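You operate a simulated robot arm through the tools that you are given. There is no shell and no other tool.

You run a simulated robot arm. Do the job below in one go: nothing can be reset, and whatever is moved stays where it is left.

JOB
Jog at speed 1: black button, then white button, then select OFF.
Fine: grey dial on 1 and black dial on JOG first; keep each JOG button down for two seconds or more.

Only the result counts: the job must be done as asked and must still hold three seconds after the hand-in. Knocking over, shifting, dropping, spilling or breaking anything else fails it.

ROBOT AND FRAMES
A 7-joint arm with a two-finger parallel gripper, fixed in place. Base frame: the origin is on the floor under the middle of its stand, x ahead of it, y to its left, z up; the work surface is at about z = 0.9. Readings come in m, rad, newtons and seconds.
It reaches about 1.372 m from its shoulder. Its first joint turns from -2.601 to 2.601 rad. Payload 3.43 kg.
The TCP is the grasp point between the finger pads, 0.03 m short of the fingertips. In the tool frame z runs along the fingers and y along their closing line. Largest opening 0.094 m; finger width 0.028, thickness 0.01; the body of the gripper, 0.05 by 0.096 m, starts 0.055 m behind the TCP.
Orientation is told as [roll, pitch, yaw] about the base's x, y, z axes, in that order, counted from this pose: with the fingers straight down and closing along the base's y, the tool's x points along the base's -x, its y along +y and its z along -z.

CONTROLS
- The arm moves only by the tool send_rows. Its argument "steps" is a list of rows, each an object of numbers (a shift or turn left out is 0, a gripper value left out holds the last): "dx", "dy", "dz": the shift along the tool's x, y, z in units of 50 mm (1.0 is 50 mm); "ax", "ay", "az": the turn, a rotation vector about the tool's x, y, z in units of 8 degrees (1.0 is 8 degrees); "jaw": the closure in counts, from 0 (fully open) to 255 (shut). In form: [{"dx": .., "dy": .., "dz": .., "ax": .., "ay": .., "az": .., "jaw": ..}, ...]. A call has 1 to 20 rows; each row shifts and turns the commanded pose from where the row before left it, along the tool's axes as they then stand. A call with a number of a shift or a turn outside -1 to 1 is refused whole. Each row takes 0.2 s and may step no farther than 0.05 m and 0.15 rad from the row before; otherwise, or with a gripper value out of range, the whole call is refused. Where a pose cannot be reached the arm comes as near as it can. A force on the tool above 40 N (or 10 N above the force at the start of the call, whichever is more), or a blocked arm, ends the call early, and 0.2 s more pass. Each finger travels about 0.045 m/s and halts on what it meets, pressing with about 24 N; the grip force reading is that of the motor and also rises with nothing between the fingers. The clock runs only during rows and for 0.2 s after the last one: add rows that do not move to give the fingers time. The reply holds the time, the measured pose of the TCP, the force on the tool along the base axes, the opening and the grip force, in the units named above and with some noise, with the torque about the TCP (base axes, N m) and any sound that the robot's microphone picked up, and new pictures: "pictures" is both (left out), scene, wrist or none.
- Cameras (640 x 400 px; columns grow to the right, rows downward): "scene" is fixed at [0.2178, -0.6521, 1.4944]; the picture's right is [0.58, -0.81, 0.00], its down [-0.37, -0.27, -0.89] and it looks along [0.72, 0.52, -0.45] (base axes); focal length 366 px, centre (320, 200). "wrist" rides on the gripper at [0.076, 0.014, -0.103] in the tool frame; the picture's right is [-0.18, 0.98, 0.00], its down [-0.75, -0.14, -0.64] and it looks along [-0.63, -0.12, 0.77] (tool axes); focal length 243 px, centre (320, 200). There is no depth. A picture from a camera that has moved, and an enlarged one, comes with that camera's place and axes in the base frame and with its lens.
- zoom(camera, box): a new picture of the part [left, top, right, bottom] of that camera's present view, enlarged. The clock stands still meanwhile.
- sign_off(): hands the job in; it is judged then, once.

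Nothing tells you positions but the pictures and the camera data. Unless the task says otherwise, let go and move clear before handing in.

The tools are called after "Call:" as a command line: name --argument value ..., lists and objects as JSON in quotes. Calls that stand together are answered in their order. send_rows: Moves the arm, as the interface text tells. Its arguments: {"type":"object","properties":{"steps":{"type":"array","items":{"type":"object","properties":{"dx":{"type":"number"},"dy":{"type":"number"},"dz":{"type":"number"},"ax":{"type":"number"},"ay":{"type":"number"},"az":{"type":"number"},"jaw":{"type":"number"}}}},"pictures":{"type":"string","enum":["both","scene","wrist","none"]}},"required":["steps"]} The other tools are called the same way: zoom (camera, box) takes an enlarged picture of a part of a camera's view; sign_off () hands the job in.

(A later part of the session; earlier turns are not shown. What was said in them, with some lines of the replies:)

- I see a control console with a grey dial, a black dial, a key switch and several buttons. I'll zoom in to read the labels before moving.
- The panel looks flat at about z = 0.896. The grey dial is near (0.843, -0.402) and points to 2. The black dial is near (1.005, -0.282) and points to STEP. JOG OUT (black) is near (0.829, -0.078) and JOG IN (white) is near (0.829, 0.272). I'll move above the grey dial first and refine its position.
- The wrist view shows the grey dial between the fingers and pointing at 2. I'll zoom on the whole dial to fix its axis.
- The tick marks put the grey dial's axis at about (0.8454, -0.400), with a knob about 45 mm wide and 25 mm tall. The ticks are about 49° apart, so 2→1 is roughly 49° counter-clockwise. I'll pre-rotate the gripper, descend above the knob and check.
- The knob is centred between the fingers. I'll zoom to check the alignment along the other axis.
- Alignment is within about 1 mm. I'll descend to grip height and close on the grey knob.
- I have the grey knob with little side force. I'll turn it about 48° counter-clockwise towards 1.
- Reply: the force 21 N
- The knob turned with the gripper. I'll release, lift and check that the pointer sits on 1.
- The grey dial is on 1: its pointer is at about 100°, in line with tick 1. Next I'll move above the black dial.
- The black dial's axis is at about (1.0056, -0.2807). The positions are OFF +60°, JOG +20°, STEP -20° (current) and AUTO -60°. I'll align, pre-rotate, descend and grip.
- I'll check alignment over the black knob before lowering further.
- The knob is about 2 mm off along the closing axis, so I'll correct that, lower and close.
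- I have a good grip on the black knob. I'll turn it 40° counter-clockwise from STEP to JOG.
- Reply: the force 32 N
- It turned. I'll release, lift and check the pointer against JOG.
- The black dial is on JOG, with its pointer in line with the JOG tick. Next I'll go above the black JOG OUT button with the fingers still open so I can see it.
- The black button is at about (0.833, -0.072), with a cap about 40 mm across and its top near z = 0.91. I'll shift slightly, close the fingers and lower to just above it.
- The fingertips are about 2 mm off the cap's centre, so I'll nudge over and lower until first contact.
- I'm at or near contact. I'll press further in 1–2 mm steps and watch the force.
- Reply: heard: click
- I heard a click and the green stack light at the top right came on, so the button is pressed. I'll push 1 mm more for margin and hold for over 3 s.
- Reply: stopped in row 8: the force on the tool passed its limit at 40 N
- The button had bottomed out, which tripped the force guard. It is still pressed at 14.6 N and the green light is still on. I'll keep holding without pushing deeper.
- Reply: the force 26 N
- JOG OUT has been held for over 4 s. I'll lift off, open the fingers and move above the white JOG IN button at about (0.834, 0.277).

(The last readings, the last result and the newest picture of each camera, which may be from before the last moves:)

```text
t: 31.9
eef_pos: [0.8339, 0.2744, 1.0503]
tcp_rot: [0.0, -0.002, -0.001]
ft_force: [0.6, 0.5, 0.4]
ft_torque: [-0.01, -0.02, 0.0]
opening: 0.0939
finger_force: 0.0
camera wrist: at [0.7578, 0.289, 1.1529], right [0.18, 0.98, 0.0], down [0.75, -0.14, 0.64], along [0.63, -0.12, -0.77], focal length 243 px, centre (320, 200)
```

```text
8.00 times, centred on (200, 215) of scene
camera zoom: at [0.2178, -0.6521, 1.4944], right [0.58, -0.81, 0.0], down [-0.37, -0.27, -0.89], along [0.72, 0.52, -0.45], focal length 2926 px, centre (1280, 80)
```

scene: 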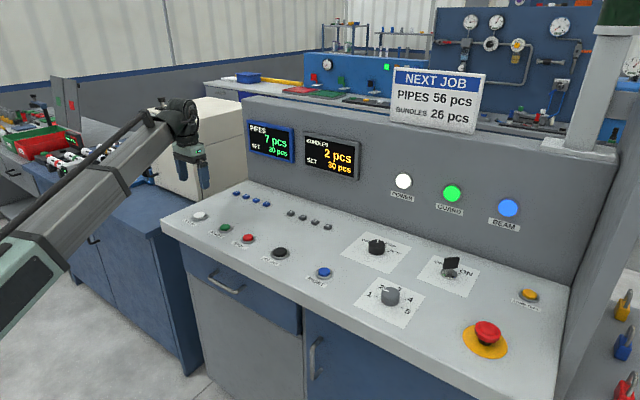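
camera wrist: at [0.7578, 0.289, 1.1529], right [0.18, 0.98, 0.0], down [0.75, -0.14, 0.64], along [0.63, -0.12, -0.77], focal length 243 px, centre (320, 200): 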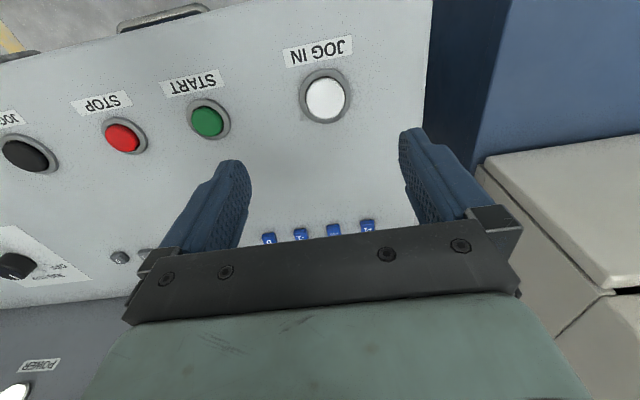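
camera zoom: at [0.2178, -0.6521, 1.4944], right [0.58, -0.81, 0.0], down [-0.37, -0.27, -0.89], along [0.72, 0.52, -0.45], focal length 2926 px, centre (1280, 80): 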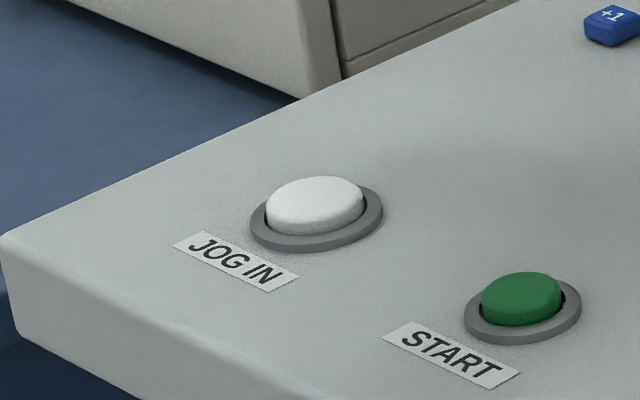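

The white button is at about (0.834, 0.279). I'll shift 4 mm, close the fingers and lower to just above it.

Call:
send_rows --steps '[{"dy": 0.08, "jaw": 255}, {"jaw": 255}, {"jaw": 255}, {"jaw": 255}, {"jaw": 255}, {"dz": 0.8}, {"dz": 0.8}, {"dz": 0.4}, {}]' --pictures "both"

Call:
zoom --camera "scene" --box '[136, 160, 264, 240]'

Call:
zoom --camera "wrist" --box '[240, 80, 400, 180]'

```text
t: 33.9
eef_pos: [0.8355, 0.278, 0.9514]
tcp_rot: [0.0, -0.002, -0.002]
ft_force: [-0.4, 0.0, -0.6]
ft_torque: [-0.03, 0.03, -0.01]
opening: 0.0
finger_force: 23.9
camera wrist: at [0.7587, 0.2937, 1.0533], right [0.18, 0.98, 0.0], down [0.75, -0.14, 0.64], along [0.63, -0.12, -0.77], focal length 243 px, centre (320, 200)
```

scene: 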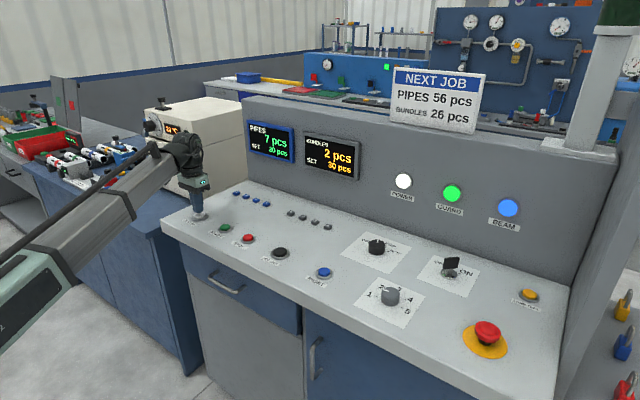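
wrist: 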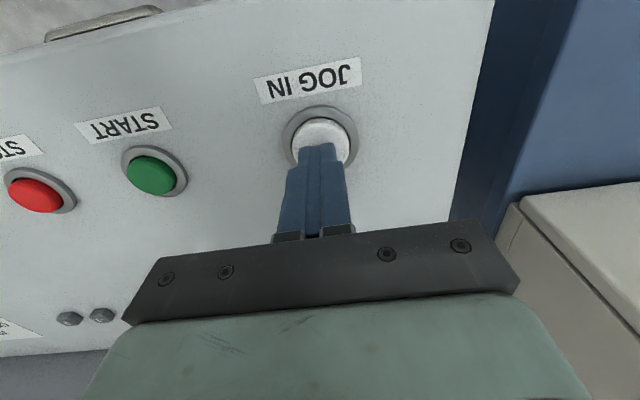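

```text
5.00 times, centred on (200, 200) of scene
camera zoom: at [0.2178, -0.6521, 1.4944], right [0.58, -0.81, 0.0], down [-0.37, -0.27, -0.89], along [0.72, 0.52, -0.45], focal length 1828 px, centre (920, 200)
```

zoom: 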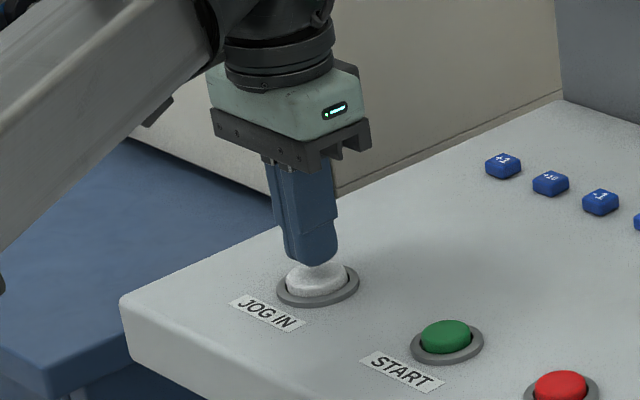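

```text
4.00 times, centred on (320, 130) of wrist
camera zoom: at [0.7587, 0.2937, 1.0533], right [0.18, 0.98, 0.0], down [0.75, -0.14, 0.64], along [0.63, -0.12, -0.77], focal length 970 px, centre (320, 480)
```

zoom: 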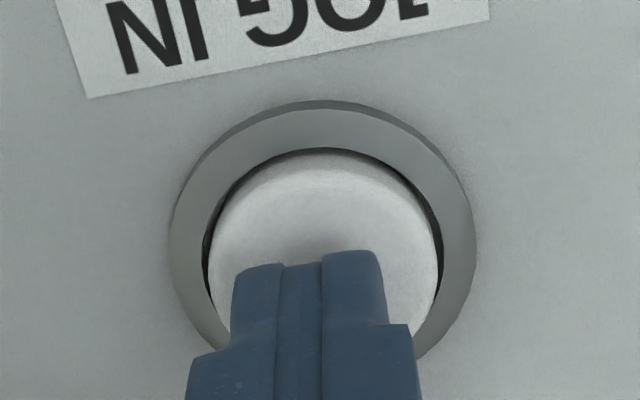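

The fingertips are centred over the white button. I'll press to the depth that clicked on the black one and hold.

Call:
send_rows --steps '[{"dz": 0.1}, {"dz": 0.1}, {"dz": 0.04}, {"dz": 0.04}, {}]' --pictures "scene"

```text
t: 35.1
eef_pos: [0.8345, 0.2792, 0.9376]
tcp_rot: [0.0, -0.002, 0.0]
ft_force: [-0.2, 0.3, 7.5]
ft_torque: [0.06, -0.02, -0.13]
opening: 0.0001
finger_force: 24.1
heard: click
```

scene: 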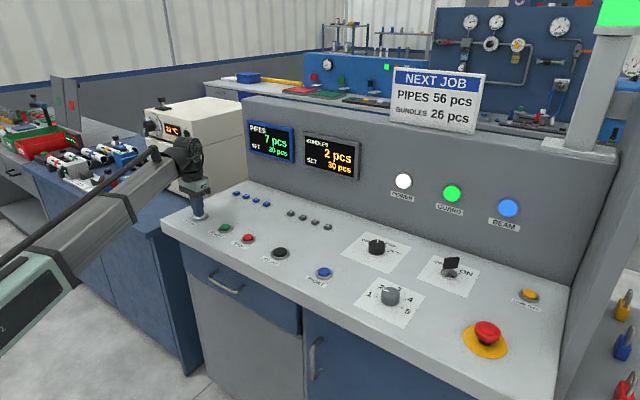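

It clicked and the stack light is green again. I'll add a fraction of a millimetre and hold.

Call:
send_rows --steps '[{"dz": 0.01}, {}, {}, {}, {}, {}, {}, {}, {}, {}, {}, {}, {}, {}, {}, {}, {}, {}]' --pictures "scene"

```text
t: 38.9
eef_pos: [0.8333, 0.2789, 0.9375]
tcp_rot: [-0.001, -0.004, 0.0]
ft_force: [5.0, 0.0, 17.6]
ft_torque: [0.02, -0.15, -0.04]
opening: 0.0
finger_force: 24.3
```

scene: 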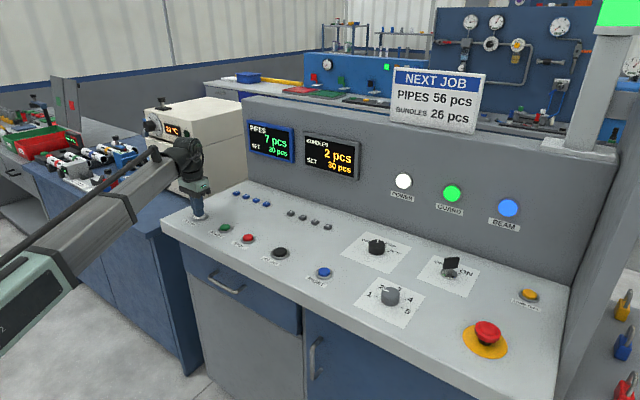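

JOG IN has been held for about 4 s. I'll lift and return above the black dial, opening the fingers on the way.

Call:
send_rows --steps '[{"dz": -0.5}, {"dz": -0.95}, {"dz": -0.95}, {"dx": -0.266, "dy": -0.863, "jaw": 0}, {"dx": -0.266, "dy": -0.863}, {"dx": -0.266, "dy": -0.863}, {"dx": -0.266, "dy": -0.863}, {"dx": -0.266, "dy": -0.863}, {"dx": -0.266, "dy": -0.863}, {"dx": -0.266, "dy": -0.863}, {"dx": -0.266, "dy": -0.863}, {"dx": -0.266, "dy": -0.863}, {"dx": -0.266, "dy": -0.863}, {"dx": -0.266, "dy": -0.863}, {"dx": -0.266, "dy": -0.863}, {"dx": -0.266, "dy": -0.863}, {}]' --pictures "none"

Call:
send_rows --steps '[{"az": 1.0}, {"az": 1.0}, {"az": 0.5}, {"dz": 0.85}, {"dz": 0.82}, {}, {}]' --pictures "both"

Call:
zoom --camera "wrist" --box '[240, 80, 400, 180]'

```text
t: 42.5
eef_pos: [1.0079, -0.2808, 1.0581]
tcp_rot: [0.001, -0.002, -0.001]
ft_force: [0.5, 0.7, -0.1]
ft_torque: [-0.05, 0.0, -0.04]
opening: 0.0942
finger_force: 0.0
```

```text
t: 44.1
eef_pos: [1.008, -0.2802, 0.9726]
tcp_rot: [-0.002, -0.002, -0.349]
ft_force: [-0.8, -0.1, 0.4]
ft_torque: [-0.02, -0.02, 0.02]
opening: 0.0939
finger_force: 0.1
camera wrist: at [0.9415, -0.241, 1.0762], right [0.51, 0.86, 0.0], down [0.66, -0.39, 0.64], along [0.55, -0.33, -0.77], focal length 243 px, centre (320, 200)
```

scene: 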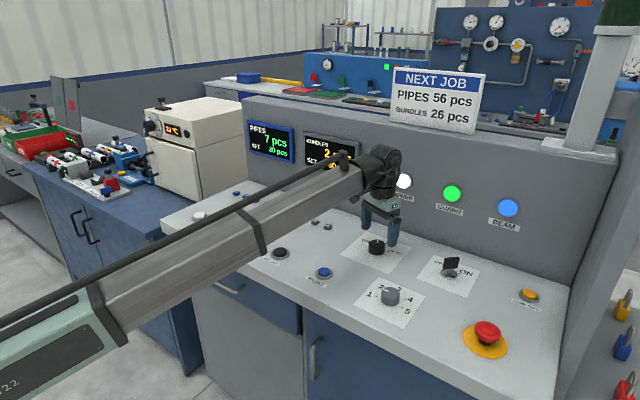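
wrist: 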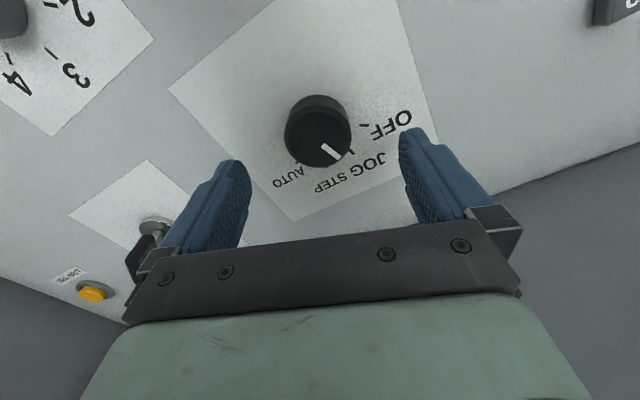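

```text
4.00 times, centred on (320, 130) of wrist
camera zoom: at [0.9415, -0.241, 1.0762], right [0.51, 0.86, 0.0], down [0.66, -0.39, 0.64], along [0.55, -0.33, -0.77], focal length 970 px, centre (320, 480)
```

zoom: 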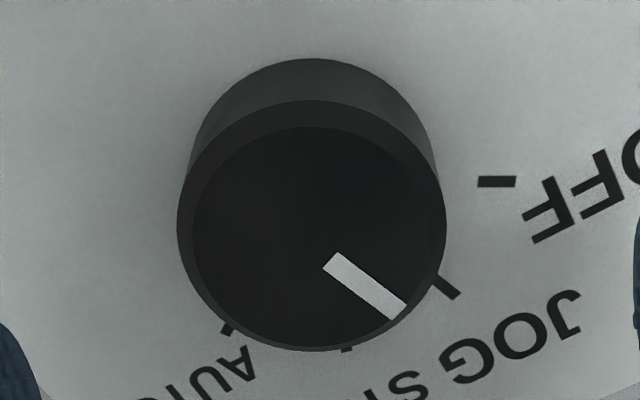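

The dial is still on JOG. I'll align, lower and grip it for the turn to OFF.

Call:
send_rows --steps '[{"dy": -0.028}, {"dz": 0.4}, {"dz": 0.4}, {}, {"jaw": 255}, {"jaw": 255}, {"jaw": 255}, {"jaw": 255}, {"jaw": 255}]' --pictures "wrist"

```text
t: 46.1
eef_pos: [1.0095, -0.2808, 0.9338]
tcp_rot: [0.003, -0.001, -0.35]
ft_force: [0.9, 5.1, 0.1]
ft_torque: [-0.31, 0.02, 0.0]
opening: 0.0456
finger_force: 44.2
camera wrist: at [0.9409, -0.2417, 1.0356], right [0.51, 0.86, 0.0], down [0.66, -0.39, 0.64], along [0.55, -0.33, -0.77], focal length 243 px, centre (320, 200)
```

wrist: 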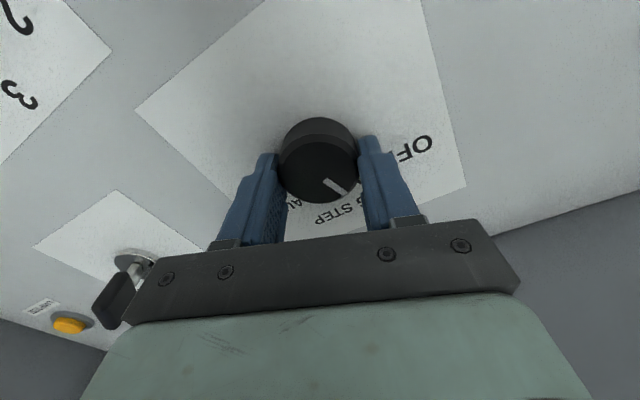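

I have it gripped. I'll turn it 40° counter-clockwise to OFF.

Call:
send_rows --steps '[{"az": -0.8}, {"az": -0.8}, {"az": -0.8}, {"az": -0.8}, {"az": -0.8}, {"az": -0.8}, {"az": -0.2}, {}, {}]' --pictures "wrist"

```text
t: 48.1
eef_pos: [1.0081, -0.28, 0.9343]
tcp_rot: [0.005, -0.002, 0.351]
ft_force: [7.1, 32.1, -11.6]
ft_torque: [-0.54, 0.27, -0.06]
opening: 0.0455
finger_force: 44.9
camera wrist: at [0.9311, -0.2926, 1.0355], right [-0.17, 0.99, 0.0], down [0.75, 0.12, 0.64], along [0.63, 0.11, -0.76], focal length 243 px, centre (320, 200)
```

wrist: 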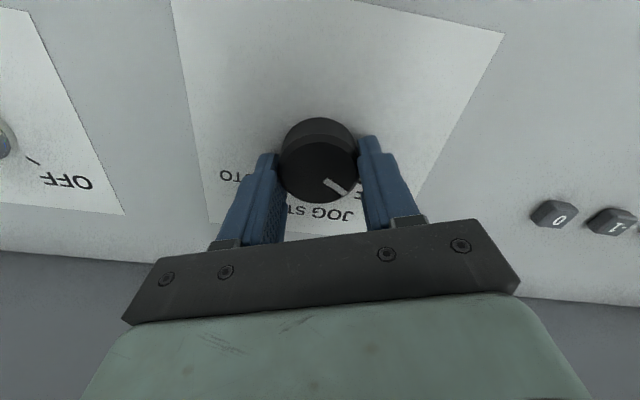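

The knob followed the gripper. I'll release, lift and verify.

Call:
send_rows --steps '[{"jaw": 0}, {"jaw": 0}, {"jaw": 0}, {"jaw": 0}, {"dz": -0.8}, {"dz": -0.8}, {"dz": -0.8}, {}, {}]' --pictures "both"

Call:
zoom --camera "wrist" --box '[240, 50, 400, 150]'

Call:
zoom --camera "scene" --box '[336, 220, 416, 270]'

Call:
zoom --camera "scene" --box '[350, 265, 430, 315]'

Call:
zoom --camera "scene" --box '[410, 240, 490, 290]'

```text
t: 50.1
eef_pos: [1.0057, -0.2828, 1.0542]
tcp_rot: [0.002, -0.001, 0.349]
ft_force: [-0.2, -0.1, -0.8]
ft_torque: [-0.02, 0.0, -0.03]
opening: 0.0942
finger_force: 0.1
camera wrist: at [0.9297, -0.2951, 1.157], right [-0.16, 0.99, 0.0], down [0.76, 0.12, 0.64], along [0.63, 0.1, -0.77], focal length 243 px, centre (320, 200)
```

scene: 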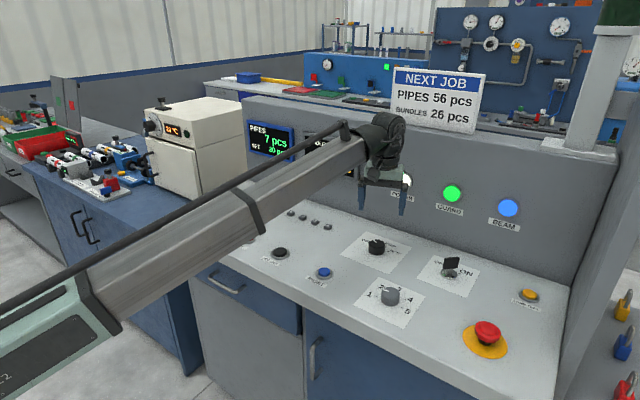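
wrist: 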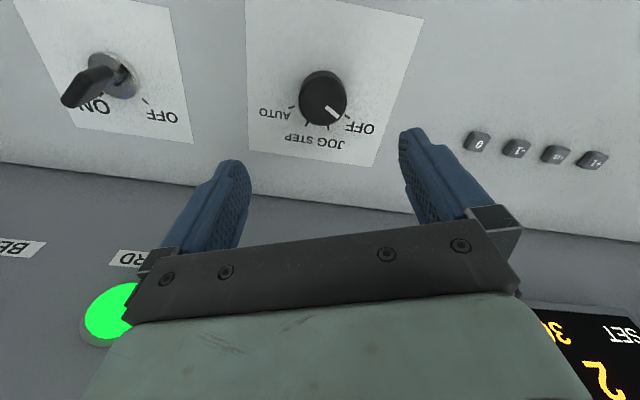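

```text
4.00 times, centred on (320, 100) of wrist
camera zoom: at [0.9297, -0.2951, 1.157], right [-0.16, 0.99, 0.0], down [0.76, 0.12, 0.64], along [0.63, 0.1, -0.77], focal length 970 px, centre (320, 600)
```

zoom: 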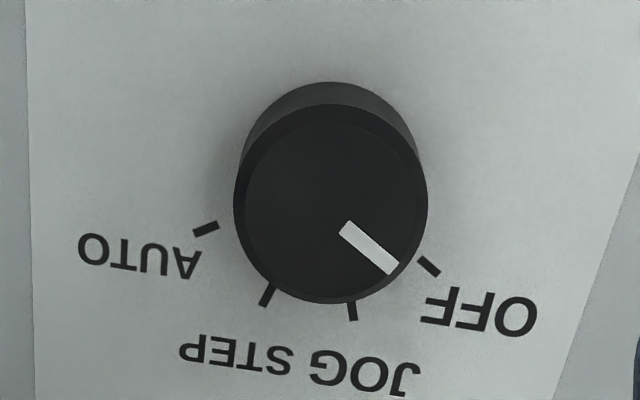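

```text
8.00 times, centred on (376, 245) of scene
camera zoom: at [0.2178, -0.6521, 1.4944], right [0.58, -0.81, 0.0], down [-0.37, -0.27, -0.89], along [0.72, 0.52, -0.45], focal length 2926 px, centre (-128, -160)
```

zoom: 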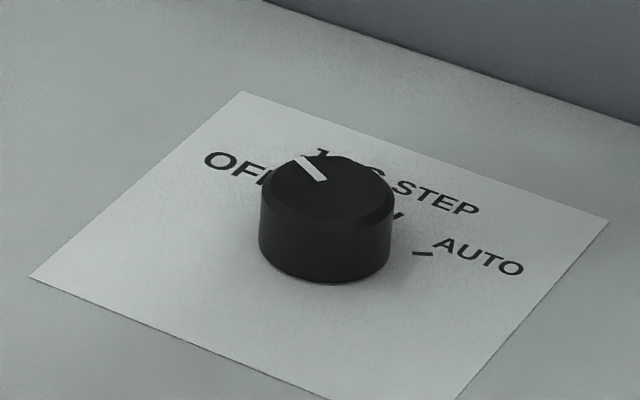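

```text
8.00 times, centred on (390, 290) of scene
camera zoom: at [0.2178, -0.6521, 1.4944], right [0.58, -0.81, 0.0], down [-0.37, -0.27, -0.89], along [0.72, 0.52, -0.45], focal length 2926 px, centre (-240, -520)
```

zoom: 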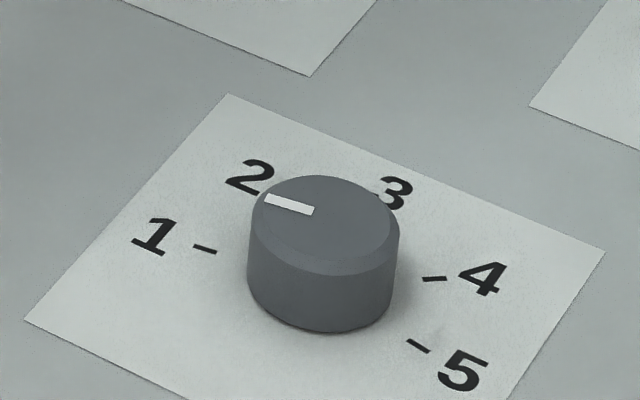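

```text
8.00 times, centred on (450, 265) of scene
camera zoom: at [0.2178, -0.6521, 1.4944], right [0.58, -0.81, 0.0], down [-0.37, -0.27, -0.89], along [0.72, 0.52, -0.45], focal length 2926 px, centre (-720, -320)
```

zoom: 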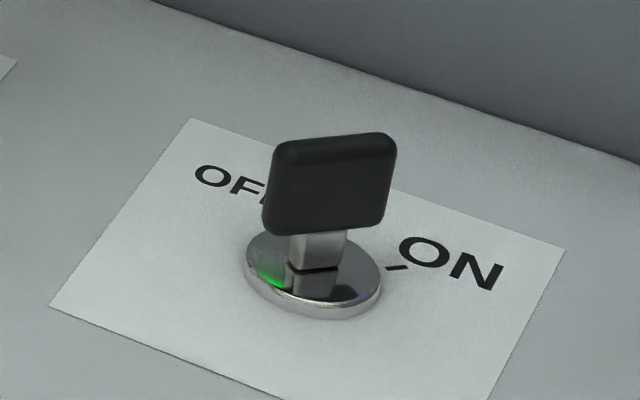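

The black dial now points at OFF, the grey dial is still on 1 and the key is untouched. I'll lift further clear and then hand in.

Call:
send_rows --steps '[{"dz": -0.9}, {"dz": -0.9}, {}, {}]' --pictures "scene"

```text
t: 51.1
eef_pos: [1.0063, -0.2823, 1.1432]
tcp_rot: [0.001, -0.002, 0.349]
ft_force: [-0.2, -0.8, 0.1]
ft_torque: [0.0, 0.0, 0.0]
opening: 0.094
finger_force: 0.0
```

scene: 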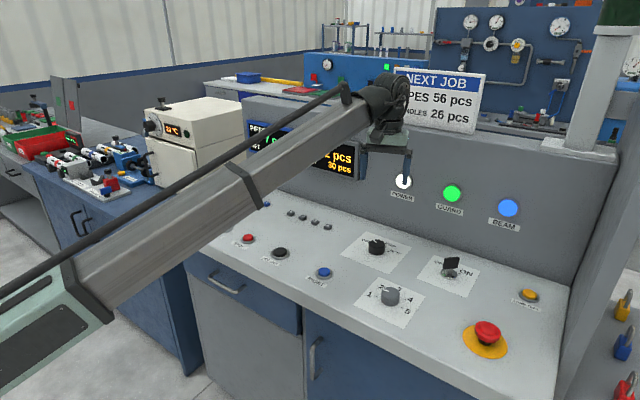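

The arm is clear of the panel. Grey dial on 1, both JOG buttons pressed in order and held for over 2 s, and the selector is on OFF. I'm handing in.

Call:
sign_off

```text
The job is handed in.
```

I ran the jog sequence as asked and handed the job in; the hand-in reply didn't say whether it passed.

1. **Speed:** I turned the grey dial from 2 to 1. It was still on 1 when I last checked, just before hand-in.
2. **Mode:** I turned the black dial from STEP to JOG before touching either button.
3. **Black button (JOG OUT):** It clicked, the green stack light came on, and I held it for over 4 seconds. The button reached the end of its travel and tripped the arm's 40 N force limit partway through. It stayed pressed, and the green light was on at each check.
4. **White button (JOG IN):** It clicked, the green light came on again, and I held it for about 4 seconds.
5. **OFF:** I turned the black dial from JOG to OFF, and its pointer lines up with the OFF mark. I took "select OFF" to mean this dial, so I left the key switch ON.

Nothing else on the panel looked disturbed. The gripper is open and lifted clear.
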